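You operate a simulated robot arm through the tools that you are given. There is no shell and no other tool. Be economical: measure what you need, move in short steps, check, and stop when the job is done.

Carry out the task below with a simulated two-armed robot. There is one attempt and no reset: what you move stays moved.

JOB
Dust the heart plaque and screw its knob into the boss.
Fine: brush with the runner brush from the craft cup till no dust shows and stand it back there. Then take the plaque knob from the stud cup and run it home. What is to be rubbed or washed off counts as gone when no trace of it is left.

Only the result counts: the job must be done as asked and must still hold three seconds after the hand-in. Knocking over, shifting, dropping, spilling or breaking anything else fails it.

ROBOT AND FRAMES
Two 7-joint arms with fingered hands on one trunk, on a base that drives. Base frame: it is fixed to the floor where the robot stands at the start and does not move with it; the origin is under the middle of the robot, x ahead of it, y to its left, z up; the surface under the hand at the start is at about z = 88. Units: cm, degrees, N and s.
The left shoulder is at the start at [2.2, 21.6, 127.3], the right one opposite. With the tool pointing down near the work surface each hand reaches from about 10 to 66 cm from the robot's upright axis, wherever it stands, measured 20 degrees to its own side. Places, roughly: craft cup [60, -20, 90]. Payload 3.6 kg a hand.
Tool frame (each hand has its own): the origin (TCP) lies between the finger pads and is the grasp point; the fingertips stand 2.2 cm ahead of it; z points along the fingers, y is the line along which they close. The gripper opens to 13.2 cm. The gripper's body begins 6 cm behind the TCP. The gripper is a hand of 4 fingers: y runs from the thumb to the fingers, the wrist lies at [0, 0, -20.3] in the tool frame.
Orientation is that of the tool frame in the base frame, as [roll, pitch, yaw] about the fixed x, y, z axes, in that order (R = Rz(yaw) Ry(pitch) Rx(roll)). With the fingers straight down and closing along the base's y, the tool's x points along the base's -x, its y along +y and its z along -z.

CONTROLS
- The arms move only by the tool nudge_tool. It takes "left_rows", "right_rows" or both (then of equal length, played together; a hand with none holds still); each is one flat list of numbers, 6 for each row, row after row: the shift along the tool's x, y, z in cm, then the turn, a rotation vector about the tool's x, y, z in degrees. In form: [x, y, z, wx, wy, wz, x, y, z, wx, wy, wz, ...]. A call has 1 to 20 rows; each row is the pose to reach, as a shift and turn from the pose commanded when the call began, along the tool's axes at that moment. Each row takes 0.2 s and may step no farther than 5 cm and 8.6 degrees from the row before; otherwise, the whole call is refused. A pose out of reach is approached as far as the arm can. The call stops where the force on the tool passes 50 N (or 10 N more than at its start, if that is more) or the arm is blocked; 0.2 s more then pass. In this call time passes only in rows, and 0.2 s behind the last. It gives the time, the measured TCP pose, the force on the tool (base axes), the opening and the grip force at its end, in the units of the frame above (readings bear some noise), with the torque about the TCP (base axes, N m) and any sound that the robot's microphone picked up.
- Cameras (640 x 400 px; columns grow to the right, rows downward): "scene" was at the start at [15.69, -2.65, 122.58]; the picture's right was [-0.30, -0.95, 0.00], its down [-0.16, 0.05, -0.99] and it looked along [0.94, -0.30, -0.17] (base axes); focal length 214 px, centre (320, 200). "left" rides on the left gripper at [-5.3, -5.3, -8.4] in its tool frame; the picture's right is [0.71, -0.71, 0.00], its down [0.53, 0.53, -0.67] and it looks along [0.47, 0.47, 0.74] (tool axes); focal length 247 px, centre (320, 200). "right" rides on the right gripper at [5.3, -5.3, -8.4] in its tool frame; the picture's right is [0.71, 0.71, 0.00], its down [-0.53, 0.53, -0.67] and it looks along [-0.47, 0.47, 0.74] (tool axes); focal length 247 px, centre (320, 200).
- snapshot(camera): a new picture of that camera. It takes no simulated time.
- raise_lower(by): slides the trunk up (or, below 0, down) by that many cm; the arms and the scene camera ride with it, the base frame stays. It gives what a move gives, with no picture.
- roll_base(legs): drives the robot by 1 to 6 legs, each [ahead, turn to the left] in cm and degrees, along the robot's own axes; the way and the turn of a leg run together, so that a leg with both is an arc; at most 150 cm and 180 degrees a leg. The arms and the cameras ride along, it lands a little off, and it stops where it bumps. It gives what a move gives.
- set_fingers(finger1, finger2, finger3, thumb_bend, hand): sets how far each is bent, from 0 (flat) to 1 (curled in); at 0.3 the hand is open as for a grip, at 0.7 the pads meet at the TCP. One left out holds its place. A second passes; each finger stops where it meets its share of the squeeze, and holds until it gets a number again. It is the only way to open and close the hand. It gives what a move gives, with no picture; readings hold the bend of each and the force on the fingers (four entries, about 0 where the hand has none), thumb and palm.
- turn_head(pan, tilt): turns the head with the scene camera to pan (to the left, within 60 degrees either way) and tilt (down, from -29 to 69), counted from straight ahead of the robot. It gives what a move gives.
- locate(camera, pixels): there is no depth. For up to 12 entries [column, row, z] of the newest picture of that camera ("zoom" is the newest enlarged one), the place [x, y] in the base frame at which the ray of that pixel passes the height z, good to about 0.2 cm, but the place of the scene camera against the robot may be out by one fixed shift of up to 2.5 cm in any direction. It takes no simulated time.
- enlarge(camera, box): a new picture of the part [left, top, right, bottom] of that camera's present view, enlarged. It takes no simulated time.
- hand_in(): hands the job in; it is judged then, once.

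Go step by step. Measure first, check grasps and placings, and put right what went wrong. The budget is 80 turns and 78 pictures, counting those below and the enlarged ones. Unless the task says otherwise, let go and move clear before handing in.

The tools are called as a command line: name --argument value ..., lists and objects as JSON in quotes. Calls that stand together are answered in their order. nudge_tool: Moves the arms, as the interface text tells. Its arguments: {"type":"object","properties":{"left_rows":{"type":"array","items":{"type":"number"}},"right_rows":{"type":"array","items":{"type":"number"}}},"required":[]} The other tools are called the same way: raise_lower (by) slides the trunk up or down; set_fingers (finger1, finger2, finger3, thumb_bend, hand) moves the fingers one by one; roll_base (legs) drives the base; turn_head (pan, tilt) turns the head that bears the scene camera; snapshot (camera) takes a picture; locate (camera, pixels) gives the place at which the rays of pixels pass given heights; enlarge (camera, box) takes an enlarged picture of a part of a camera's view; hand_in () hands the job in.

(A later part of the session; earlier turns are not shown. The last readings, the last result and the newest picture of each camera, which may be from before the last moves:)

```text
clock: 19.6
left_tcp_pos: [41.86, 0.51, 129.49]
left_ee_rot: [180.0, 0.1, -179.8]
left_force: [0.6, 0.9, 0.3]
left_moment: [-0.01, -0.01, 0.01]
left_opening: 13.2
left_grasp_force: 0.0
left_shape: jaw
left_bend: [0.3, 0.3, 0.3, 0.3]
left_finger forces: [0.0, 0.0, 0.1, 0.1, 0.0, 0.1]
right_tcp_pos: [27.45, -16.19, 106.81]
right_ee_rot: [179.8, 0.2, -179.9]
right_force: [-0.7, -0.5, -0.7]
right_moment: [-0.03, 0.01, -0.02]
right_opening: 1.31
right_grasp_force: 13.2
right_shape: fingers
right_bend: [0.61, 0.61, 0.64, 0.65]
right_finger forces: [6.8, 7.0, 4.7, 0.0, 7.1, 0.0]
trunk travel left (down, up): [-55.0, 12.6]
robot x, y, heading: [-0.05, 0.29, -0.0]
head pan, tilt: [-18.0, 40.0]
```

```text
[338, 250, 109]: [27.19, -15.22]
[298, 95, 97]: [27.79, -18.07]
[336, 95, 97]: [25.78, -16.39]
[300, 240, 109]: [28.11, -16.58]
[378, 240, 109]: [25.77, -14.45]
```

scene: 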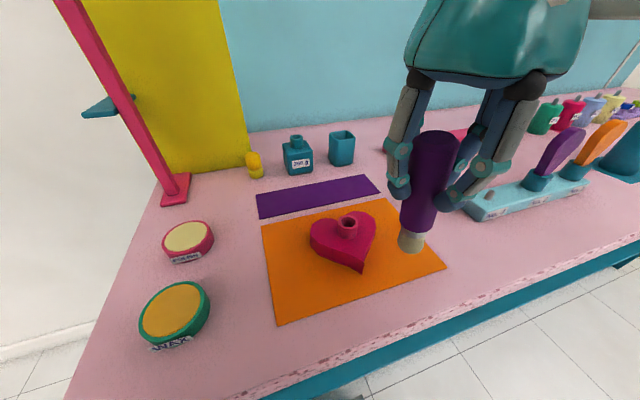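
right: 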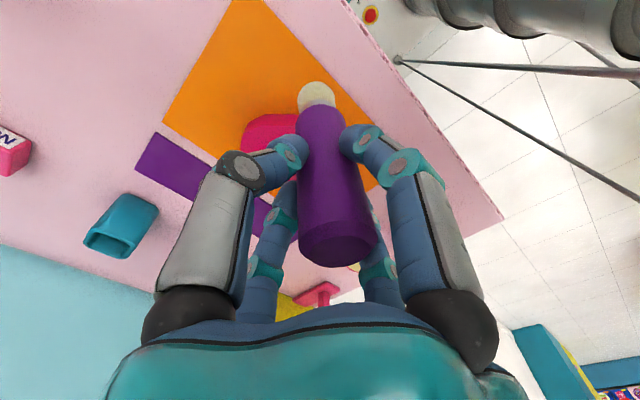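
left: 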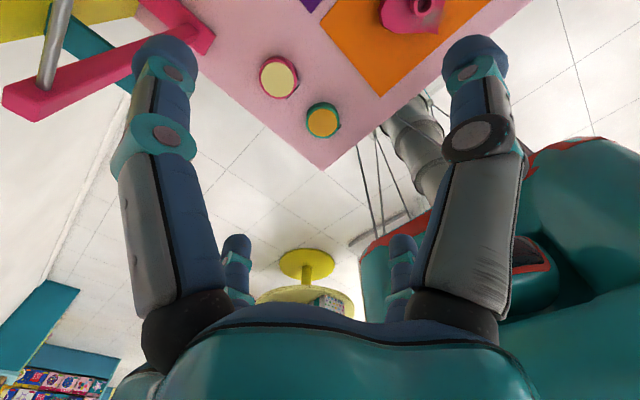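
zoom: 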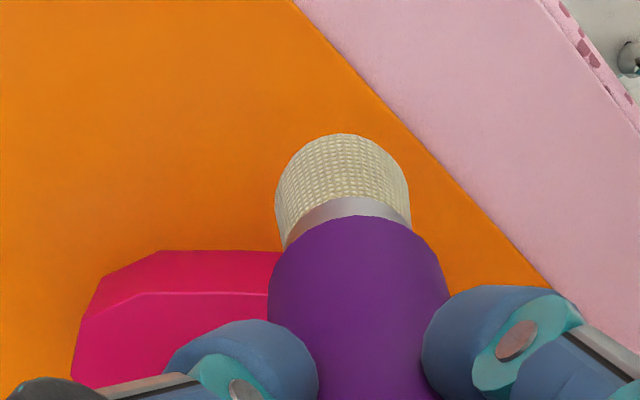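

The brush leans about 6.5° with its tip toward -y. I'll rotate the hand to right it, lift, carry it above the cup and check.

nudge_tool --right_rows '[0, 0, -3, -3, 0, 0, 0, 0, -6, -6.5, 0, 0, -4, -1, -6.5, -6.5, 0, 0, -8, -1.6, -6.5, -6.5, 0, 0, -12, -2.4, -6.5, -6.5, 0, 0, -16, -3.2, -6.5, -6.5, 0, 0, -20, -4, -6.5, -6.5, 0, 0, -24, -5, -6.5, -6.5, 0, 0, -28, -6, -6.5, -6.5, 0, 0, -31, -6.3, -6.5, -6.5, 0, 0, -32.9, -6.3, -6.5, -6.5, 0, 0]'

snapshot --camera "right"

enlarge --camera "scene" --box '[270, 20, 430, 180]'

```text
clock: 21.9
left_tcp_pos: [41.95, 0.79, 129.43]
left_ee_rot: [180.0, 0.0, -179.7]
left_force: [-0.4, 0.7, 0.0]
left_moment: [-0.01, 0.02, 0.01]
left_opening: 13.21
left_grasp_force: 0.0
left_shape: jaw
left_bend: [0.3, 0.3, 0.3, 0.3]
left_finger forces: [0.0, 0.1, 0.0, 0.0, 0.1, 0.0]
right_tcp_pos: [60.52, -22.38, 112.96]
right_ee_rot: [173.4, 0.1, -179.8]
right_force: [0.9, 0.0, -0.3]
right_moment: [0.04, 0.02, 0.03]
right_opening: 1.25
right_grasp_force: 12.6
right_shape: fingers
right_bend: [0.61, 0.61, 0.64, 0.65]
right_finger forces: [6.5, 7.6, 4.7, 0.0, 6.9, 0.0]
trunk travel left (down, up): [-55.0, 12.6]
robot x, y, heading: [-0.26, 0.41, -0.0]
head pan, tilt: [-18.0, 40.0]
```

```text
40 pictures are left
```

right: 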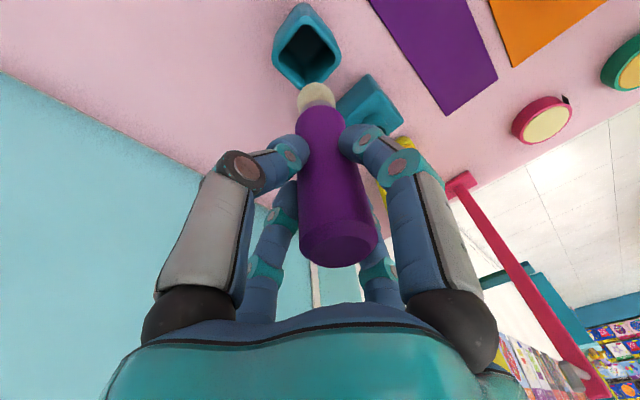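

```text
2.50 times, centred on (350, 100) of scene
```

zoom: 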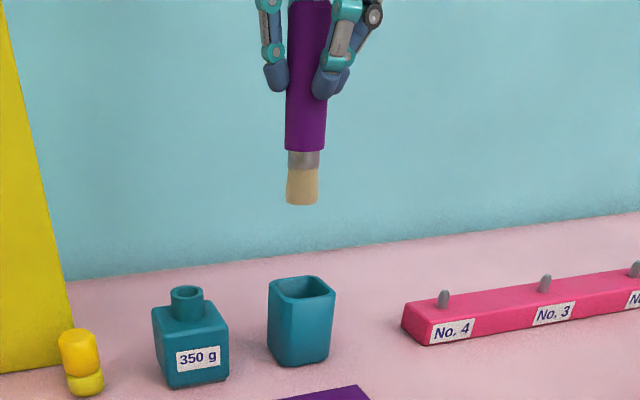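

In the scene view the brush hangs nearly upright above the cup. I'll measure the tip against the cup opening in the right view: rim corners (303,22), (276,68), (340,52) and (308,88).

enlarge --camera "right" --box '[250, 0, 390, 120]'

locate --camera "right" --pixels '[[317, 84, 102.3], [298, 95, 103], [337, 95, 103], [301, 240, 115], [378, 240, 115], [302, 4, 88]]'

```text
3.33 times, centred on (320, 60) of right
```

zoom: 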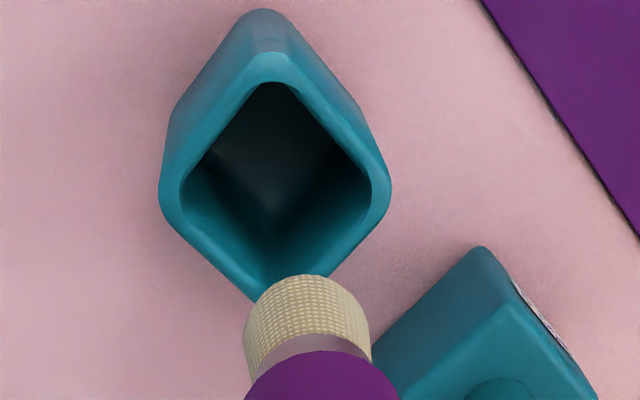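

```text
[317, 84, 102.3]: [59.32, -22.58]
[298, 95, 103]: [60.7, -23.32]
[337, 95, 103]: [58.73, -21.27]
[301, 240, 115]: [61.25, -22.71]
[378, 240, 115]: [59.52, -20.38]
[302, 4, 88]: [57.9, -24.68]
```

locate --camera "zoom" --pixels '[[160, 190, 95.5], [390, 185, 95.5], [268, 52, 95.5], [272, 82, 95.5], [180, 192, 95.5], [373, 185, 95.5], [306, 276, 102.3], [306, 276, 102.8], [242, 335, 103.5], [370, 340, 103.5]]'

```text
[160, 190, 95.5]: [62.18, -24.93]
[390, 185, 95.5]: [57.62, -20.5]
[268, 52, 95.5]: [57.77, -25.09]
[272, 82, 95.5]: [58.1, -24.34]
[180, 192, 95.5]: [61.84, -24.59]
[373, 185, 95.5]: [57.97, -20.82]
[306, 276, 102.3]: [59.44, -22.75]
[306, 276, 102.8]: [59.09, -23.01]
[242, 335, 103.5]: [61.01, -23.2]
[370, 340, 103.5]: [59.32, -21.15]
```

The cup centre is at about (59.9,-22.7) and the brush tip at about (60.2,-22.0). I'll shift (-0.3,-0.6), lower until the tip just enters the rim, and check.

nudge_tool --right_rows '[0.3, -0.6, 0, 0, 0, 0, 0.3, -0.94, 2.98, 0, 0, 0, 0.3, -1.28, 5.96, 0, 0, 0, 0.3, -1.45, 7.44, 0, 0, 0]'

enlarge --camera "right" --box '[250, 0, 390, 120]'

enlarge --camera "scene" --box '[300, 80, 390, 180]'

```text
clock: 22.9
left_tcp_pos: [41.96, 0.75, 129.39]
left_ee_rot: [-180.0, -0.2, -179.7]
left_force: [0.8, -0.3, -1.1]
left_moment: [0.0, -0.01, -0.02]
left_opening: 13.2
left_grasp_force: 0.2
left_shape: jaw
left_bend: [0.3, 0.3, 0.3, 0.3]
left_finger forces: [0.0, 0.1, 0.1, 0.1, 0.0, 0.0]
right_tcp_pos: [60.25, -22.91, 105.67]
right_ee_rot: [173.4, 0.1, -179.8]
right_force: [-0.9, 0.3, -0.5]
right_moment: [0.02, 0.03, 0.02]
right_opening: 1.29
right_grasp_force: 13.0
right_shape: fingers
right_bend: [0.61, 0.61, 0.64, 0.65]
right_finger forces: [6.4, 7.7, 4.8, 0.0, 6.8, 0.0]
trunk travel left (down, up): [-55.0, 12.6]
robot x, y, heading: [-0.1, 0.13, -0.1]
head pan, tilt: [-18.0, 40.0]
```

```text
3.33 times, centred on (320, 60) of right
```

zoom: 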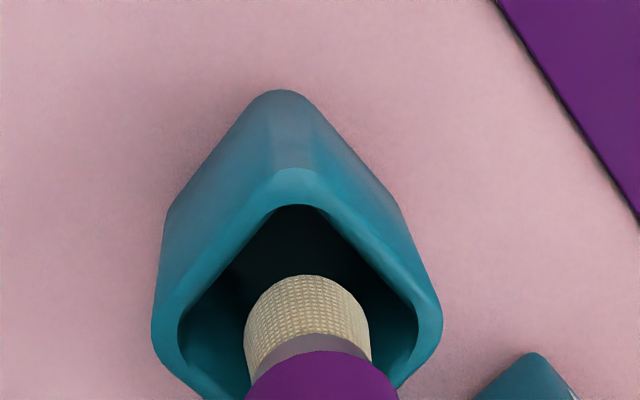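

```text
4.00 times, centred on (345, 130) of scene
```

zoom: 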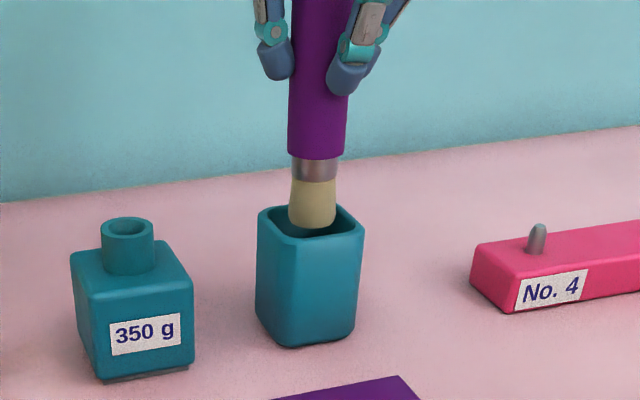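

The tip is centred over the opening in both views. I'll lower another 3 cm and check the force.

nudge_tool --right_rows '[0, -0.11, 1, 0, 0, 0, 0, -0.23, 2, 0, 0, 0, 0, -0.34, 3, 0, 0, 0]'

enlarge --camera "right" --box '[250, 20, 390, 140]'

enlarge --camera "scene" --box '[300, 80, 390, 180]'

```text
clock: 23.8
left_tcp_pos: [41.8, 0.65, 129.4]
left_ee_rot: [-179.9, -0.1, -179.7]
left_force: [0.4, 0.4, 0.2]
left_moment: [0.01, 0.01, -0.01]
left_opening: 13.21
left_grasp_force: 0.0
left_shape: jaw
left_bend: [0.3, 0.3, 0.3, 0.3]
left_finger forces: [0.1, 0.0, 0.0, 0.0, 0.0, 0.0]
right_tcp_pos: [60.14, -22.93, 102.59]
right_ee_rot: [173.4, 0.0, -179.8]
right_force: [-0.3, 0.2, -0.3]
right_moment: [0.0, 0.0, -0.03]
right_opening: 1.27
right_grasp_force: 12.8
right_shape: fingers
right_bend: [0.61, 0.61, 0.64, 0.65]
right_finger forces: [6.5, 7.7, 4.7, 0.0, 6.8, 0.0]
trunk travel left (down, up): [-55.0, 12.6]
robot x, y, heading: [0.02, -0.05, -0.2]
head pan, tilt: [-18.0, 40.0]
```

```text
3.33 times, centred on (320, 80) of right
```

zoom: 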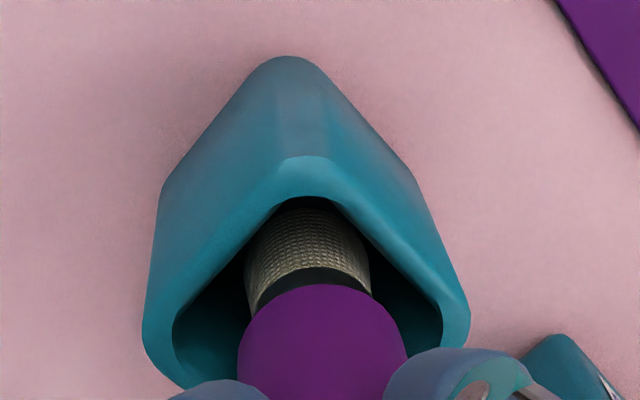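

```text
4.00 times, centred on (345, 130) of scene
```

zoom: 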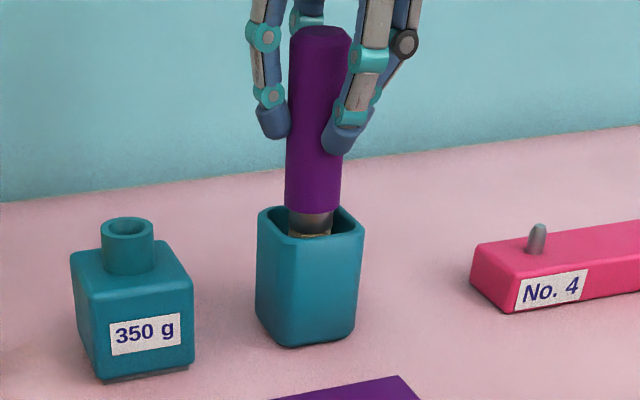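

It is entering cleanly with no force. I'll lower it the remaining 3.1 cm in small steps.

nudge_tool --right_rows '[0, -0.08, 0.7, 0, 0, 0, 0, -0.16, 1.4, 0, 0, 0, 0, -0.23, 2, 0, 0, 0, 0, -0.29, 2.5, 0, 0, 0, 0, -0.33, 2.9, 0, 0, 0, 0, -0.36, 3.15, 0, 0, 0]'

enlarge --camera "scene" --box '[300, 80, 390, 180]'

```text
clock: 25.1
left_tcp_pos: [42.03, 0.79, 129.36]
left_ee_rot: [180.0, -0.1, -179.7]
left_force: [0.2, -0.4, -0.3]
left_moment: [0.02, 0.02, -0.02]
left_opening: 13.18
left_grasp_force: 0.1
left_shape: jaw
left_bend: [0.3, 0.3, 0.3, 0.3]
left_finger forces: [0.0, 0.0, 0.0, 0.0, 0.0, 0.1]
right_tcp_pos: [60.2, -22.88, 99.4]
right_ee_rot: [173.4, 0.2, -179.8]
right_force: [0.9, 0.1, 0.7]
right_moment: [-0.01, -0.02, 0.02]
right_opening: 1.28
right_grasp_force: 12.9
right_shape: fingers
right_bend: [0.61, 0.61, 0.64, 0.65]
right_finger forces: [6.4, 7.6, 4.6, 0.0, 6.7, 0.1]
trunk travel left (down, up): [-55.0, 12.6]
robot x, y, heading: [0.09, 0.4, -0.3]
head pan, tilt: [-18.0, 40.0]
```

```text
4.00 times, centred on (345, 130) of scene
```

zoom: 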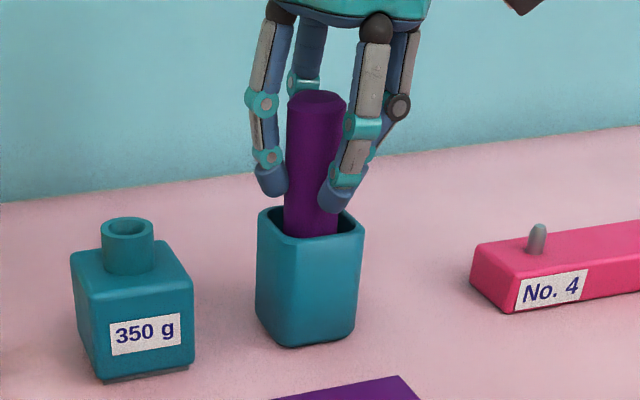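

There's no contact yet. I'll lower in 0.15 cm steps to feel the cup floor.

nudge_tool --right_rows '[0, -0.02, 0.15, 0, 0, 0, 0, -0.03, 0.3, 0, 0, 0]'

```text
clock: 25.8
left_tcp_pos: [41.88, 0.7, 129.31]
left_ee_rot: [-179.9, -0.1, -179.8]
left_force: [0.2, -1.3, 0.6]
left_moment: [-0.01, 0.0, -0.02]
left_opening: 13.2
left_grasp_force: 0.0
left_shape: jaw
left_bend: [0.3, 0.3, 0.3, 0.3]
left_finger forces: [0.1, 0.1, 0.0, 0.0, 0.1, 0.0]
right_tcp_pos: [60.15, -22.82, 99.13]
right_ee_rot: [173.4, 0.1, -179.7]
right_force: [-0.5, 0.4, -0.3]
right_moment: [-0.04, -0.02, -0.01]
right_opening: 1.25
right_grasp_force: 12.8
right_shape: fingers
right_bend: [0.61, 0.61, 0.64, 0.65]
right_finger forces: [6.5, 7.7, 4.6, 0.0, 6.8, 0.0]
trunk travel left (down, up): [-55.0, 12.6]
robot x, y, heading: [-0.13, 0.22, 0.2]
head pan, tilt: [-18.0, 40.0]
```

nudge_tool --right_rows '[0, -0.02, 0.15, 0, 0, 0, 0, -0.03, 0.3, 0, 0, 0, 0, -0.04, 0.4, 0, 0, 0]'

```text
clock: 26.6
left_tcp_pos: [41.75, 0.81, 129.43]
left_ee_rot: [-180.0, 0.0, -179.7]
left_force: [1.1, 0.2, 0.3]
left_moment: [-0.01, 0.02, 0.02]
left_opening: 13.19
left_grasp_force: 0.0
left_shape: jaw
left_bend: [0.3, 0.3, 0.3, 0.3]
left_finger forces: [0.0, 0.0, 0.1, 0.0, 0.0, 0.1]
right_tcp_pos: [60.05, -22.79, 98.89]
right_ee_rot: [173.4, 0.4, -179.9]
right_force: [-0.8, -1.8, 11.1]
right_moment: [-0.01, 0.07, -0.01]
right_opening: 1.25
right_grasp_force: 15.0
right_shape: fingers
right_bend: [0.61, 0.61, 0.64, 0.65]
right_finger forces: [7.7, 8.1, 5.5, 0.0, 8.0, 0.1]
trunk travel left (down, up): [-55.0, 12.6]
robot x, y, heading: [-0.08, 0.13, -0.0]
head pan, tilt: [-18.0, 40.0]
```

The brush is on the floor (11 N). I'll ease off slightly and open the fingers.

nudge_tool --right_rows '[0, 0.02, -0.15, 0, 0, 0]'

set_fingers --hand "right" --finger1 0.42 --finger2 0.42 --finger3 0.42 --thumb_bend 0.42

enlarge --camera "scene" --box '[300, 80, 390, 180]'

```text
clock: 26.9
left_tcp_pos: [41.89, 0.61, 129.36]
left_ee_rot: [180.0, -0.1, -179.6]
left_force: [0.4, -0.2, 0.0]
left_moment: [-0.01, 0.01, -0.01]
left_opening: 13.18
left_grasp_force: 0.1
left_shape: jaw
left_bend: [0.3, 0.3, 0.3, 0.3]
left_finger forces: [0.1, 0.0, 0.0, 0.1, 0.0, 0.0]
right_tcp_pos: [60.06, -22.71, 98.88]
right_ee_rot: [173.3, 0.1, -179.9]
right_force: [-0.2, -1.4, 8.5]
right_moment: [0.0, -0.02, 0.04]
right_opening: 1.26
right_grasp_force: 14.4
right_shape: fingers
right_bend: [0.61, 0.61, 0.64, 0.65]
right_finger forces: [7.2, 8.0, 5.7, 0.0, 7.9, 0.0]
trunk travel left (down, up): [-55.0, 12.6]
robot x, y, heading: [-0.13, 0.2, 0.1]
head pan, tilt: [-18.0, 40.0]
```

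```text
clock: 27.9
left_tcp_pos: [41.95, 0.62, 129.4]
left_ee_rot: [-179.9, -0.1, -179.6]
left_force: [0.0, 0.4, -0.6]
left_moment: [0.0, 0.02, -0.06]
left_opening: 13.18
left_grasp_force: 0.2
left_shape: jaw
left_bend: [0.3, 0.3, 0.3, 0.3]
left_finger forces: [0.0, 0.1, 0.0, 0.0, 0.0, 0.0]
right_tcp_pos: [60.07, -22.89, 98.87]
right_ee_rot: [173.4, 0.1, -179.8]
right_force: [0.6, 0.0, 0.1]
right_moment: [-0.01, -0.02, 0.01]
right_opening: 5.94
right_grasp_force: 0.0
right_shape: fingers
right_bend: [0.42, 0.42, 0.42, 0.42]
right_finger forces: [0.0, 0.0, 0.1, 0.1, 0.0, 0.0]
trunk travel left (down, up): [-55.0, 12.6]
robot x, y, heading: [0.06, 0.4, -0.1]
head pan, tilt: [-18.0, 40.0]
```

```text
4.00 times, centred on (345, 130) of scene
```

zoom: 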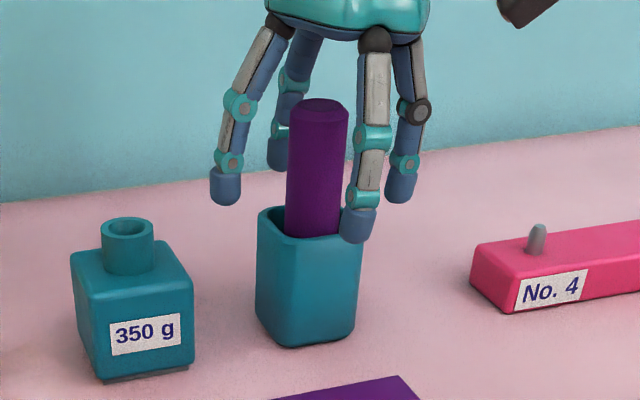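

The brush stands free in the cup. I'll raise the right hand vertically and straighten it, while moving the left hand out of the way to its own side.

nudge_tool --right_rows '[0, 0.23, -2, 0, 0, 0, 0, 0.57, -5, 0, 0, 0, 0, 0.91, -8, 0, 0, 0, 0, 1.37, -12, 3, 0, 0, 0, 1.7, -15, 6.5, 0, 0]' --left_rows '[2, 4, 0, 0, 0, 0, 4, 8, -1, 0, 0, 0, 6, 12, -2, 0, 0, 0, 8, 16, -3, 0, 0, 0, 10, 20, -4, 0, 0, 0]'

snapshot --camera "scene"

```text
clock: 29.1
left_tcp_pos: [31.67, 20.9, 133.5]
left_ee_rot: [179.9, 0.0, -179.7]
left_force: [0.5, -0.5, -0.5]
left_moment: [-0.02, -0.03, 0.0]
left_opening: 13.17
left_grasp_force: 0.1
left_shape: jaw
left_bend: [0.3, 0.3, 0.3, 0.3]
left_finger forces: [0.1, 0.0, 0.0, 0.0, 0.0, 0.0]
right_tcp_pos: [60.02, -22.69, 114.07]
right_ee_rot: [-180.0, 0.1, -179.8]
right_force: [0.0, -0.1, 0.9]
right_moment: [-0.03, 0.02, -0.02]
right_opening: 5.95
right_grasp_force: 0.2
right_shape: fingers
right_bend: [0.42, 0.42, 0.42, 0.42]
right_finger forces: [0.1, 0.0, 0.0, 0.1, 0.0, 0.0]
trunk travel left (down, up): [-55.0, 12.6]
robot x, y, heading: [-0.36, 0.23, -0.1]
head pan, tilt: [-18.0, 40.0]
```

```text
31 pictures are left
```

scene: 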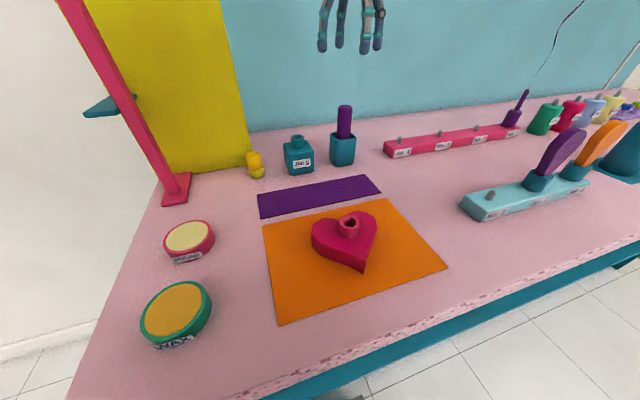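

The brush stands in the cup. I'll move the right hand toward the yellow knob, staying high, and look at the clearance to the yellow panel.

nudge_tool --right_rows '[1, 4, 0, 0, 0, 0, 3, 8, 0, 0, 0, 0, 5, 12.5, 0, 0, 0, 0]'

snapshot --camera "right"

locate --camera "scene" --pixels '[[247, 132, 88], [163, 172, 88], [190, 173, 88], [160, 206, 88], [188, 201, 88], [256, 178, 88], [254, 154, 93], [250, 150, 88]]'

```text
clock: 29.9
left_tcp_pos: [31.85, 20.91, 133.31]
left_ee_rot: [-180.0, 0.1, -179.7]
left_force: [-1.0, 0.0, 0.6]
left_moment: [-0.03, 0.05, 0.0]
left_opening: 13.21
left_grasp_force: 0.1
left_shape: jaw
left_bend: [0.3, 0.3, 0.3, 0.3]
left_finger forces: [0.0, 0.0, 0.1, 0.1, 0.0, 0.1]
right_tcp_pos: [55.04, -10.17, 114.0]
right_ee_rot: [180.0, 0.1, -179.8]
right_force: [0.0, 0.5, -0.1]
right_moment: [0.0, 0.02, 0.04]
right_opening: 5.95
right_grasp_force: 0.2
right_shape: fingers
right_bend: [0.42, 0.42, 0.42, 0.42]
right_finger forces: [0.0, 0.0, 0.1, 0.1, 0.0, 0.0]
trunk travel left (down, up): [-55.0, 12.6]
robot x, y, heading: [-0.11, 0.51, 0.1]
head pan, tilt: [-18.0, 40.0]
```

```text
30 pictures are left
```

right: 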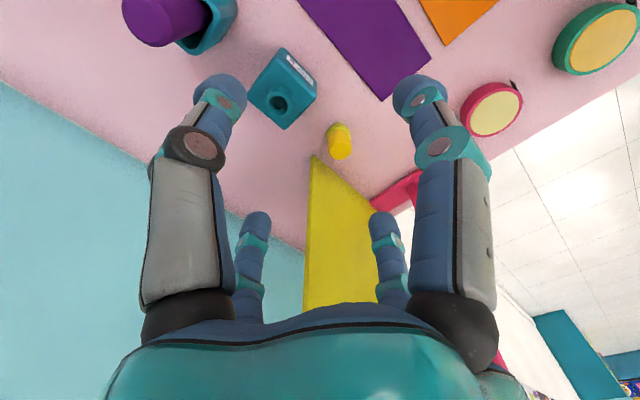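

```text
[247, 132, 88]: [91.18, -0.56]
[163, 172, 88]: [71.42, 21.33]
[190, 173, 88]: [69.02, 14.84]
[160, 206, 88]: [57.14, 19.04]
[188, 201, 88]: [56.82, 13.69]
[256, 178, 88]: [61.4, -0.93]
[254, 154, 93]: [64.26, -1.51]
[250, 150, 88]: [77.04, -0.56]
```

enlarge --camera "right" --box '[270, 80, 420, 220]'

locate --camera "right" --pixels '[[342, 150, 93], [342, 150, 94], [338, 126, 88], [313, 154, 88], [313, 154, 100], [375, 200, 88], [374, 197, 88], [280, 102, 95.5], [340, 155, 93]]'

```text
2.86 times, centred on (345, 150) of right
```

zoom: 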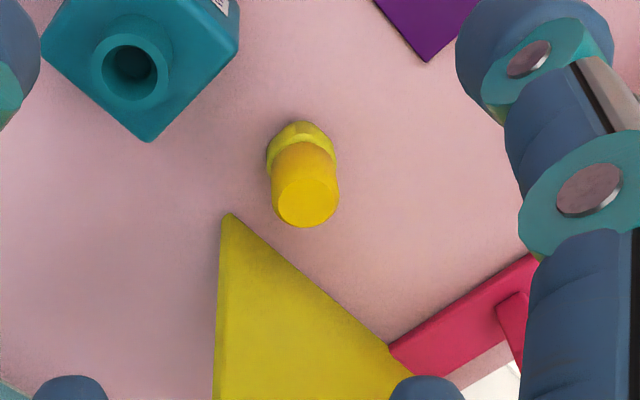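

```text
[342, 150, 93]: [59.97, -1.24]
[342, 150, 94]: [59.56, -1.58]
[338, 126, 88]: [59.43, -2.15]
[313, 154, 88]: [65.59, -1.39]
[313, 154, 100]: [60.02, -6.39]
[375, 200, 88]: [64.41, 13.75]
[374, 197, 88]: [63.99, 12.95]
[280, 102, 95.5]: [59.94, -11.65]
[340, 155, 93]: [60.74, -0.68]
```

The panel base lies at x ≈ 65 and the knob at about (60.3,-1.2), so there is room. I'll move above the knob and measure again.

nudge_tool --right_rows '[-1.7, 3, 2, 0, 0, 0, -3.4, 6, 5, 0, 0, 0, -5.2, 9, 8, 0, 0, 0]'

enlarge --camera "right" --box '[240, 20, 400, 160]'

enlarge --camera "scene" --box '[200, 80, 310, 190]'

```text
clock: 30.8
left_tcp_pos: [31.79, 20.27, 133.52]
left_ee_rot: [179.8, 0.0, -179.7]
left_force: [0.0, -0.1, -0.3]
left_moment: [-0.03, -0.04, 0.0]
left_opening: 13.18
left_grasp_force: 0.0
left_shape: jaw
left_bend: [0.3, 0.3, 0.3, 0.3]
left_finger forces: [0.0, 0.0, 0.0, 0.1, 0.0, 0.0]
right_tcp_pos: [59.31, -3.24, 106.19]
right_ee_rot: [179.8, 0.4, 179.4]
right_force: [10.8, -34.2, 14.5]
right_moment: [4.86, 1.83, 0.29]
right_opening: 5.97
right_grasp_force: 0.0
right_shape: fingers
right_bend: [0.42, 0.42, 0.42, 0.42]
right_finger forces: [0.0, 0.0, 0.0, 0.0, 0.0, 0.1]
right hand out of reach, approached as far as the arm can: row 3
trunk travel left (down, up): [-55.0, 12.6]
robot x, y, heading: [0.33, 0.23, 0.1]
head pan, tilt: [-18.0, 40.0]
```

```text
2.86 times, centred on (320, 90) of right
```

zoom: 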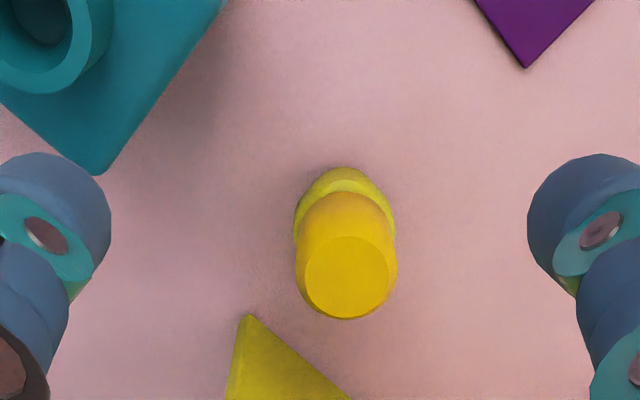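

```text
3.64 times, centred on (255, 135) of scene
```

zoom: 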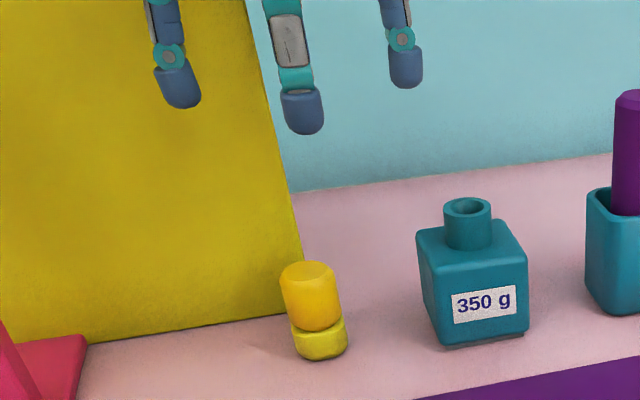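

The force of 34 N at about z 120 means the wrist met the rack's grey rod that hangs over the knob. I'll back away the way I came.

nudge_tool --right_rows '[0.9, -3, 0, 0, 0, 0, 3, -6.5, -3, 0, 0, 0, 5, -10, -6, 0, 0, 0, 6, -14, -8, 0, 0, 0]'

turn_head --pan 0 --tilt 15

snapshot --camera "scene"

```text
refused: row 2 steps farther than a row can; nothing moved
```

```text
clock: 31.6
left_tcp_pos: [31.88, 20.05, 133.43]
left_ee_rot: [179.7, -0.1, -179.8]
left_force: [-1.1, -0.1, -0.3]
left_moment: [-0.01, 0.01, 0.01]
left_opening: 13.2
left_grasp_force: 0.2
left_shape: jaw
left_bend: [0.3, 0.3, 0.3, 0.3]
left_finger forces: [0.0, 0.0, 0.0, 0.0, 0.0, 0.0]
right_tcp_pos: [59.27, -3.14, 106.21]
right_ee_rot: [179.6, 0.3, 179.5]
right_force: [11.6, -32.7, 15.7]
right_moment: [4.87, 1.9, 0.23]
right_opening: 5.98
right_grasp_force: 0.1
right_shape: fingers
right_bend: [0.42, 0.42, 0.42, 0.42]
right_finger forces: [0.0, 0.0, 0.0, 0.0, 0.0, 0.0]
trunk travel left (down, up): [-55.0, 12.6]
robot x, y, heading: [-0.21, 0.18, 0.2]
head pan, tilt: [0.0, 15.0]
```

```text
26 pictures are left
```

scene: 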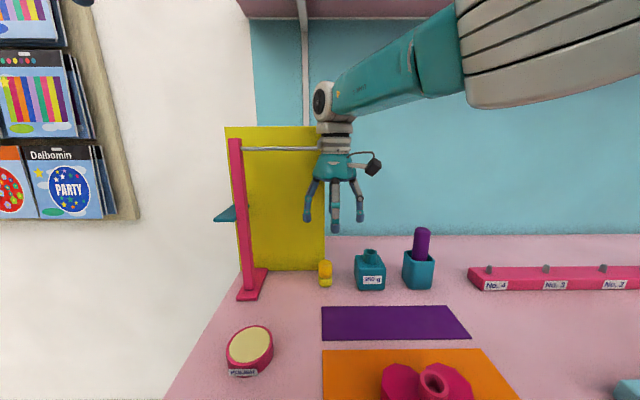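

The picture confirms the rod end touching the wrist at (318,148), and the earlier retreat was refused for too long a step. I'll retreat in smaller steps.

nudge_tool --right_rows '[0.9, -3, 0, 0, 0, 0, 2, -6, -1, 0, 0, 0, 3.5, -9, -3, 0, 0, 0, 5, -12, -5, 0, 0, 0]'

snapshot --camera "scene"

enlarge --camera "scene" --box '[200, 110, 360, 310]'

```text
clock: 32.6
left_tcp_pos: [31.57, 20.58, 133.35]
left_ee_rot: [180.0, 0.1, -179.7]
left_force: [0.6, -0.2, 0.5]
left_moment: [0.01, 0.01, 0.01]
left_opening: 13.21
left_grasp_force: 0.1
left_shape: jaw
left_bend: [0.3, 0.3, 0.3, 0.3]
left_finger forces: [0.0, 0.0, 0.0, 0.1, 0.1, 0.1]
right_tcp_pos: [54.78, -14.71, 111.3]
right_ee_rot: [179.4, 0.9, 178.2]
right_force: [-5.7, 3.6, -2.1]
right_moment: [-0.33, -0.49, -0.03]
right_opening: 5.98
right_grasp_force: 0.0
right_shape: fingers
right_bend: [0.42, 0.42, 0.42, 0.42]
right_finger forces: [0.0, 0.0, 0.0, 0.0, 0.0, 0.0]
right hand out of reach, approached as far as the arm can: row 1, 2
trunk travel left (down, up): [-55.0, 12.6]
robot x, y, heading: [0.04, -0.39, 0.2]
head pan, tilt: [0.0, 15.0]
```

```text
25 pictures are left
```

scene: 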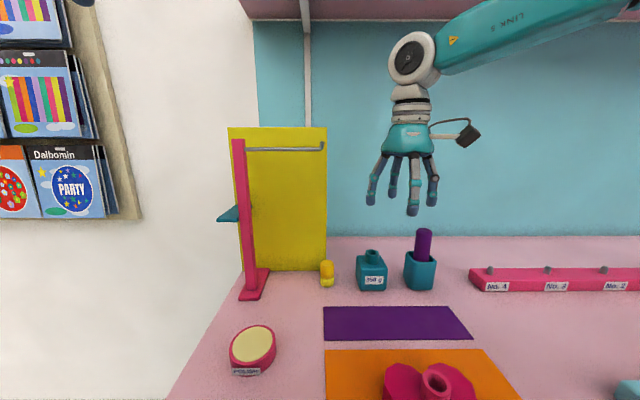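

```text
2.00 times, centred on (280, 210) of scene
```

zoom: 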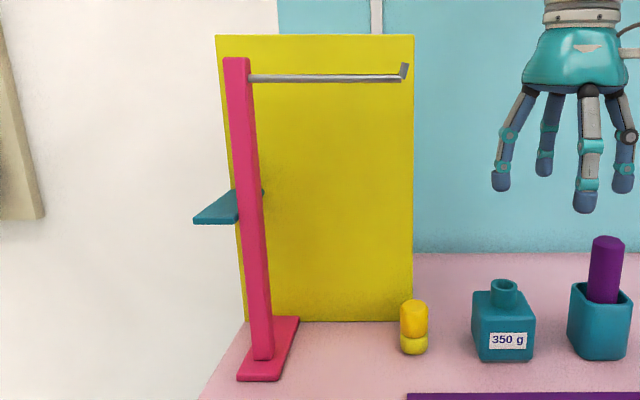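

The rack looks unmoved. To stay under the rod I'll tilt the hand about 35°, fingers pointing down and ahead with the wrist toward the robot, and approach from the robot side.

nudge_tool --right_rows '[1, 1, 0, 0, -7, 0, 2, 2.5, 0, 0, -14, 0, 3, 4, 0, 0, -21, 0, 4, 5.5, 0, 0, -28, 0, 5, 7, 0, 0, -35, 0]'

snapshot --camera "right"

snapshot --camera "scene"

```text
clock: 33.8
left_tcp_pos: [31.67, 20.66, 133.24]
left_ee_rot: [180.0, 0.0, -179.7]
left_force: [0.3, 1.5, 0.1]
left_moment: [-0.02, -0.01, -0.03]
left_opening: 13.19
left_grasp_force: 0.1
left_shape: jaw
left_bend: [0.3, 0.3, 0.3, 0.3]
left_finger forces: [0.0, 0.0, 0.1, 0.0, 0.1, 0.0]
right_tcp_pos: [48.83, -7.28, 111.01]
right_ee_rot: [179.9, 35.1, 180.0]
right_force: [-0.7, -1.1, 0.3]
right_moment: [-0.02, 0.0, -0.03]
right_opening: 6.0
right_grasp_force: 0.1
right_shape: fingers
right_bend: [0.42, 0.42, 0.42, 0.42]
right_finger forces: [0.0, 0.0, 0.1, 0.1, 0.0, 0.0]
trunk travel left (down, up): [-55.0, 12.6]
robot x, y, heading: [0.31, 0.06, 0.1]
head pan, tilt: [0.0, 15.0]
```

```text
23 pictures are left
```

right: 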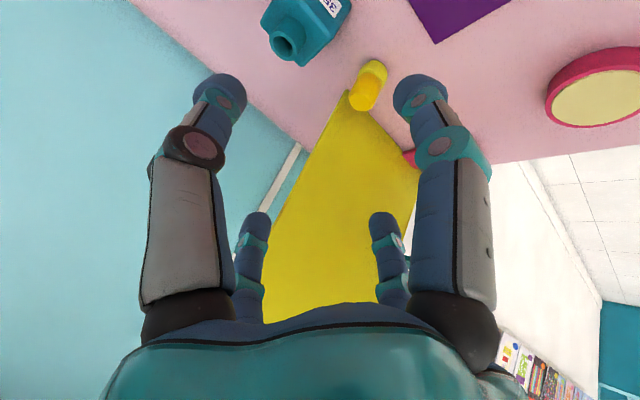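

```text
22 pictures are left
```

scene: 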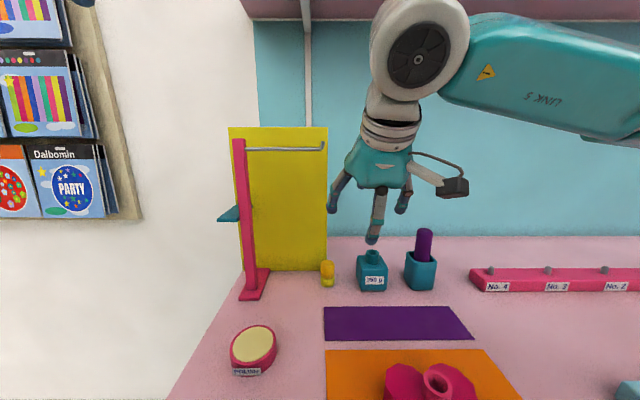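

The tilted pose works. I'll locate the knob's top (363,100), bottom (378,62) and cup junction from here.

locate --camera "right" --pixels '[[362, 100, 92], [362, 100, 93], [362, 100, 94], [362, 100, 95], [377, 62, 88], [384, 70, 88], [348, 92, 88], [281, 45, 96], [371, 68, 90]]'

enlarge --camera "right" --box '[260, 20, 420, 140]'

```text
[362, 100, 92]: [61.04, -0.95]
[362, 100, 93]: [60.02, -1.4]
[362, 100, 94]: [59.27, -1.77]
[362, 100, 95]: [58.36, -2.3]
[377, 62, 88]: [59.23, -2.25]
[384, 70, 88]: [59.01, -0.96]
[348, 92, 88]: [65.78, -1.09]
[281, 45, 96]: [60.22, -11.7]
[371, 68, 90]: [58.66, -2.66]
```

```text
3.33 times, centred on (340, 80) of right
```

zoom: 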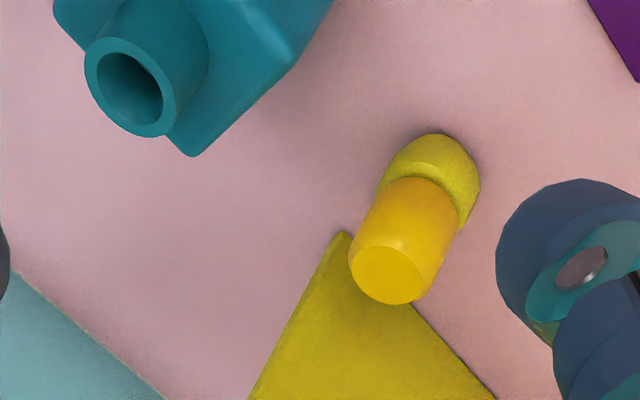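

The knob axis is at about (60.3,-1.4) with its top at about z 93.2. I'll go to a pre-grasp 8 cm back along the fingers and look.

nudge_tool --right_rows '[0.35, 2, 3, 0, 0, 0, 0.7, 4, 6, 0, 0, 0, 1, 5.88, 10, 0, 0, 0, 1.35, 5.88, 13.9, 0, 0, 0]'

snapshot --camera "right"

```text
clock: 34.8
left_tcp_pos: [31.88, 20.57, 133.39]
left_ee_rot: [180.0, 0.0, -179.8]
left_force: [0.5, 0.0, 0.6]
left_moment: [-0.02, 0.01, -0.03]
left_opening: 13.19
left_grasp_force: 0.1
left_shape: jaw
left_bend: [0.3, 0.3, 0.3, 0.3]
left_finger forces: [0.0, 0.1, 0.0, 0.1, 0.0, 0.0]
right_tcp_pos: [55.87, -1.14, 98.77]
right_ee_rot: [179.9, 35.1, -179.9]
right_force: [0.1, 0.6, -0.4]
right_moment: [0.0, 0.03, 0.0]
right_opening: 6.0
right_grasp_force: 0.0
right_shape: fingers
right_bend: [0.42, 0.42, 0.42, 0.42]
right_finger forces: [0.0, 0.0, 0.1, 0.0, 0.0, 0.1]
trunk travel left (down, up): [-55.0, 12.6]
robot x, y, heading: [0.01, 0.26, -0.3]
head pan, tilt: [0.0, 15.0]
```

```text
20 pictures are left
```

right: 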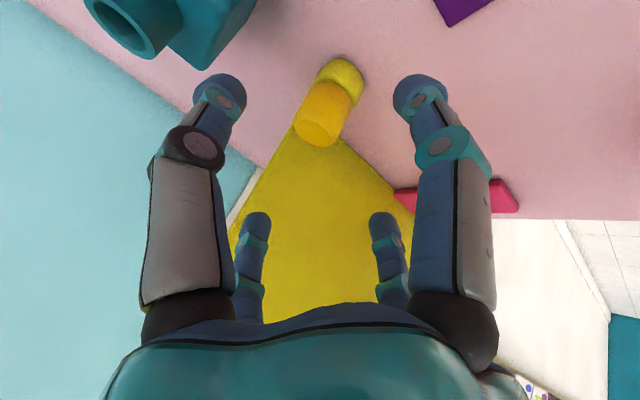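

locate --camera "right" --pixels '[[316, 130, 93], [316, 130, 94], [316, 130, 92], [345, 58, 88], [298, 110, 92], [352, 100, 90], [322, 85, 90], [365, 82, 88]]'

```text
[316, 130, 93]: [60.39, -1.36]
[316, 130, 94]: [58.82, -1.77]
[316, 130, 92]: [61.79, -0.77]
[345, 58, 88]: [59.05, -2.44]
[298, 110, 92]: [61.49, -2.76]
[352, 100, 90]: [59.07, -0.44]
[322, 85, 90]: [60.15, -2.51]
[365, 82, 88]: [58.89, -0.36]
```

The knob's top is confirmed at (60.35,-1.4,93). I'll advance along the fingers and close gently.

nudge_tool --right_rows '[0.05, -0.3, 2.5, 0, 0, 0, 0.1, -0.3, 5, 0, 0, 0, 0.14, -0.3, 7, 0, 0, 0, 0.14, -0.3, 7.9, 0, 0, 0]'

set_fingers --hand "right" --finger1 0.7 --finger2 0.7 --finger3 0.7 --thumb_bend 0.7

snapshot --camera "right"

```text
clock: 35.8
left_tcp_pos: [31.19, 20.74, 133.59]
left_ee_rot: [180.0, 0.1, -179.7]
left_force: [0.4, 0.4, 0.5]
left_moment: [-0.02, -0.01, 0.01]
left_opening: 13.19
left_grasp_force: 0.0
left_shape: jaw
left_bend: [0.3, 0.3, 0.3, 0.3]
left_finger forces: [0.0, 0.0, 0.0, 0.0, 0.1, 0.1]
right_tcp_pos: [59.86, -1.25, 92.78]
right_ee_rot: [179.7, 35.5, -179.9]
right_force: [-15.2, -0.5, 23.3]
right_moment: [0.0, 0.6, 0.02]
right_opening: 5.27
right_grasp_force: 14.4
right_shape: fingers
right_bend: [0.46, 0.42, 0.47, 0.42]
right_finger forces: [20.4, 0.0, 7.9, 0.0, 0.0, 0.0]
trunk travel left (down, up): [-55.0, 12.6]
robot x, y, heading: [0.09, 0.01, -0.0]
head pan, tilt: [0.0, 15.0]
```

```text
clock: 36.8
left_tcp_pos: [31.37, 20.64, 133.39]
left_ee_rot: [180.0, 0.2, -179.6]
left_force: [0.5, -0.8, 0.1]
left_moment: [0.01, 0.02, -0.01]
left_opening: 13.2
left_grasp_force: 0.0
left_shape: jaw
left_bend: [0.3, 0.3, 0.3, 0.3]
left_finger forces: [0.0, 0.1, 0.0, 0.0, 0.0, 0.0]
right_tcp_pos: [59.81, -1.33, 92.48]
right_ee_rot: [179.8, 35.3, -179.9]
right_force: [-19.4, 5.0, 11.0]
right_moment: [0.24, 1.01, -0.17]
right_opening: 2.5
right_grasp_force: 20.6
right_shape: fingers
right_bend: [0.49, 0.65, 0.68, 0.65]
right_finger forces: [31.7, 2.8, 1.0, 0.0, 5.3, 0.0]
trunk travel left (down, up): [-55.0, 12.6]
robot x, y, heading: [-0.02, 0.19, 0.2]
head pan, tilt: [0.0, 15.0]
```

```text
19 pictures are left
```

right: 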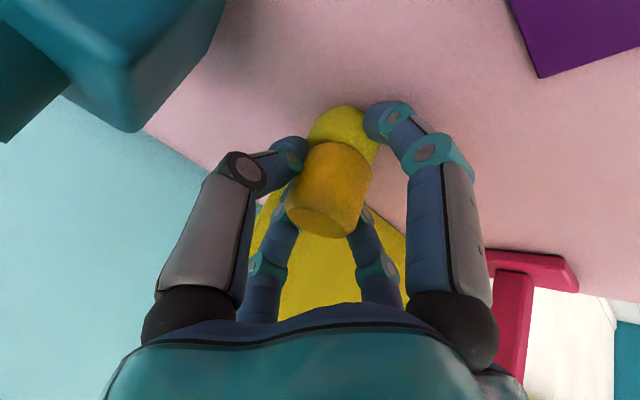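

The lower finger tips pressed on the table or cup (finger1 31.7 N). I'll open, raise about 1.3 cm and regrip the knob higher.

set_fingers --hand "right" --finger1 0.42 --finger2 0.42 --finger3 0.42 --thumb_bend 0.42

nudge_tool --right_rows '[-0.35, 0, -0.5, 0, 0, 0, -0.7, 0, -1, 0, 0, 0]'

snapshot --camera "right"

```text
clock: 37.8
left_tcp_pos: [31.43, 20.76, 133.36]
left_ee_rot: [-180.0, 0.1, -179.6]
left_force: [1.4, 0.0, -0.5]
left_moment: [-0.02, -0.01, 0.01]
left_opening: 13.18
left_grasp_force: 0.1
left_shape: jaw
left_bend: [0.3, 0.3, 0.3, 0.3]
left_finger forces: [0.0, 0.0, 0.0, 0.0, 0.0, 0.0]
right_tcp_pos: [59.94, -1.35, 92.5]
right_ee_rot: [179.8, 35.4, -179.8]
right_force: [-12.6, 6.4, 16.4]
right_moment: [0.22, 0.31, -0.05]
right_opening: 5.04
right_grasp_force: 14.3
right_shape: fingers
right_bend: [0.46, 0.42, 0.47, 0.42]
right_finger forces: [22.2, 0.1, 6.8, 0.0, 0.1, 0.0]
trunk travel left (down, up): [-55.0, 12.6]
robot x, y, heading: [-0.29, -0.1, -0.1]
head pan, tilt: [0.0, 15.0]
```

```text
clock: 38.4
left_tcp_pos: [31.82, 20.67, 133.41]
left_ee_rot: [180.0, 0.0, -179.7]
left_force: [0.6, 0.4, -0.8]
left_moment: [-0.04, 0.02, 0.0]
left_opening: 13.21
left_grasp_force: 0.1
left_shape: jaw
left_bend: [0.3, 0.3, 0.3, 0.3]
left_finger forces: [0.0, 0.1, 0.0, 0.0, 0.0, 0.1]
right_tcp_pos: [60.25, -1.91, 93.3]
right_ee_rot: [-179.8, 35.0, 180.0]
right_force: [-3.1, -4.6, 1.5]
right_moment: [0.04, 0.0, -0.17]
right_opening: 5.77
right_grasp_force: 3.2
right_shape: fingers
right_bend: [0.44, 0.42, 0.44, 0.42]
right_finger forces: [1.8, 0.0, 4.5, 0.0, 0.0, 0.0]
trunk travel left (down, up): [-55.0, 12.6]
robot x, y, heading: [-0.06, -0.22, 0.1]
head pan, tilt: [0.0, 15.0]
```

```text
18 pictures are left
```

right: 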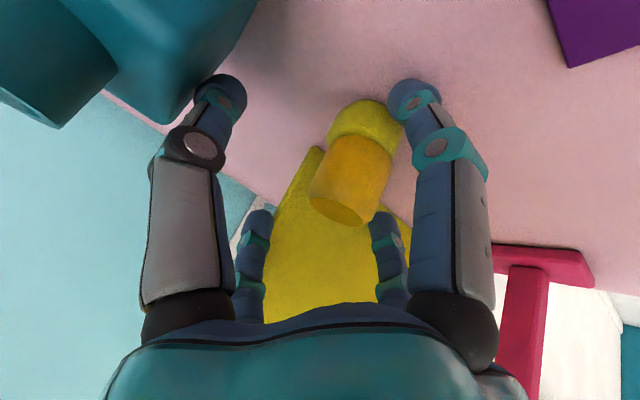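

Forces are nearly gone but the +y finger still touches. I'll back off another 1.5 cm and re-measure the knob.

nudge_tool --right_rows '[-0.4, 0, -0.6, 0, 0, 0, -0.8, 0, -1.5, 0, 0, 0]'

snapshot --camera "right"

enlarge --camera "scene" --box '[280, 220, 380, 300]'

```text
clock: 39.0
left_tcp_pos: [31.88, 20.48, 133.41]
left_ee_rot: [179.9, -0.2, -179.7]
left_force: [-0.1, 0.6, 0.8]
left_moment: [0.02, -0.03, -0.05]
left_opening: 13.18
left_grasp_force: 0.1
left_shape: jaw
left_bend: [0.3, 0.3, 0.3, 0.3]
left_finger forces: [0.1, 0.1, 0.0, 0.0, 0.0, 0.1]
right_tcp_pos: [60.09, -1.8, 95.0]
right_ee_rot: [-179.9, 34.9, 179.9]
right_force: [0.3, -9.5, -4.0]
right_moment: [0.06, 0.26, -0.52]
right_opening: 5.96
right_grasp_force: 4.7
right_shape: fingers
right_bend: [0.42, 0.42, 0.46, 0.42]
right_finger forces: [0.1, 0.0, 9.3, 0.0, 0.0, 0.0]
trunk travel left (down, up): [-55.0, 12.6]
robot x, y, heading: [0.12, -0.12, 0.1]
head pan, tilt: [0.0, 15.0]
```

```text
17 pictures are left
```

right: 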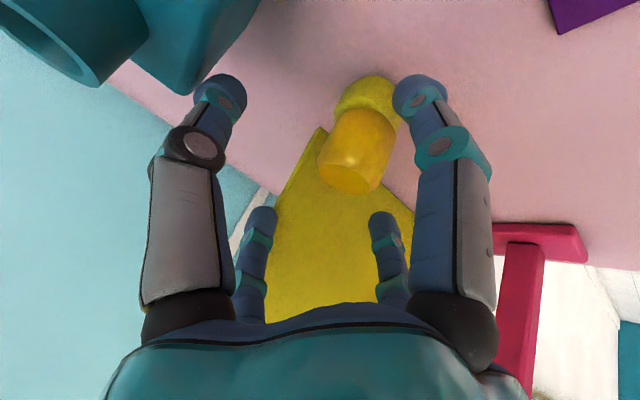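

```text
5.00 times, centred on (330, 260) of scene
```

zoom: 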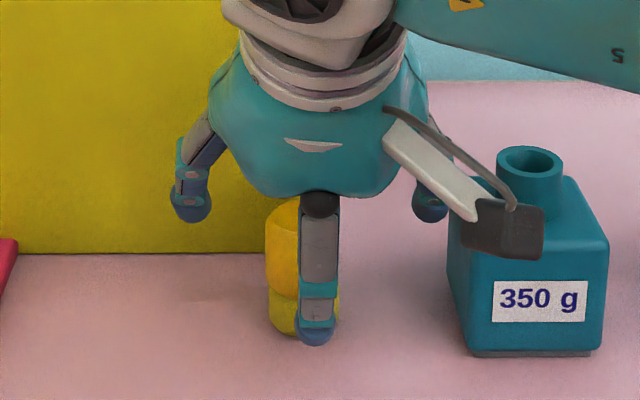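

The moment shows the far (+x) finger is beside the panel edge at x ≈ 65.5, so the four fingers sit at ±x and ±y. I'll slip slightly to -y and back out along the hand axis.

nudge_tool --right_rows '[0, -0.5, -0.5, 0, 0, 0, 0, -0.6, -2.5, 0, 0, 0, 0, -0.6, -5, 0, 0, 0, 0, -0.3, -8, 0, 0, 0]'

set_fingers --hand "right" --finger1 0.48 --finger2 0.48 --finger3 0.48 --thumb_bend 0.48

snapshot --camera "right"

```text
clock: 40.0
left_tcp_pos: [31.81, 20.78, 133.32]
left_ee_rot: [179.9, 0.0, -179.7]
left_force: [-0.1, -0.6, 0.1]
left_moment: [0.01, -0.06, -0.01]
left_opening: 13.2
left_grasp_force: 0.1
left_shape: jaw
left_bend: [0.3, 0.3, 0.3, 0.3]
left_finger forces: [0.0, 0.0, 0.1, 0.1, 0.0, 0.1]
right_tcp_pos: [55.18, -1.78, 101.95]
right_ee_rot: [179.9, 35.2, -179.8]
right_force: [0.8, -0.8, 0.4]
right_moment: [-0.01, 0.03, 0.02]
right_opening: 5.97
right_grasp_force: 0.1
right_shape: fingers
right_bend: [0.42, 0.42, 0.42, 0.42]
right_finger forces: [0.0, 0.0, 0.0, 0.1, 0.0, 0.0]
trunk travel left (down, up): [-55.0, 12.6]
robot x, y, heading: [-0.36, 0.21, -0.1]
head pan, tilt: [0.0, 15.0]
```

```text
clock: 41.0
left_tcp_pos: [31.65, 20.49, 133.39]
left_ee_rot: [-180.0, 0.1, -179.8]
left_force: [0.3, -0.3, -0.4]
left_moment: [0.05, 0.0, 0.01]
left_opening: 13.17
left_grasp_force: 0.1
left_shape: jaw
left_bend: [0.3, 0.3, 0.3, 0.3]
left_finger forces: [0.0, 0.0, 0.1, 0.0, 0.1, 0.0]
right_tcp_pos: [55.35, -1.84, 101.85]
right_ee_rot: [180.0, 35.1, -179.9]
right_force: [-0.3, 0.8, -0.5]
right_moment: [-0.04, -0.03, 0.01]
right_opening: 4.58
right_grasp_force: 0.2
right_shape: fingers
right_bend: [0.48, 0.48, 0.48, 0.48]
right_finger forces: [0.0, 0.0, 0.0, 0.0, 0.0, 0.1]
trunk travel left (down, up): [-55.0, 12.6]
robot x, y, heading: [-0.12, 0.27, -0.2]
head pan, tilt: [0.0, 15.0]
```

```text
15 pictures are left
```

right: 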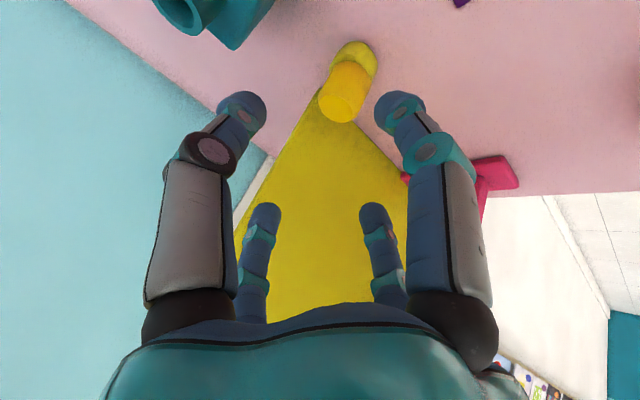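

The hand is free with no force. I'll locate the knob and the panel corner again to see whether anything shifted.

locate --camera "right" --pixels '[[341, 107, 93], [341, 107, 93.5], [341, 107, 92.5], [356, 41, 88], [378, 63, 88], [319, 89, 88], [345, 88, 92]]'

```text
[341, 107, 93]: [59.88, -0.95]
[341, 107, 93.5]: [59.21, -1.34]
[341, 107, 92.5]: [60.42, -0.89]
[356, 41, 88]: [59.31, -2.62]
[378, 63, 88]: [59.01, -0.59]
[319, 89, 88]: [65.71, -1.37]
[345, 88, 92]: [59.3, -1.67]
```

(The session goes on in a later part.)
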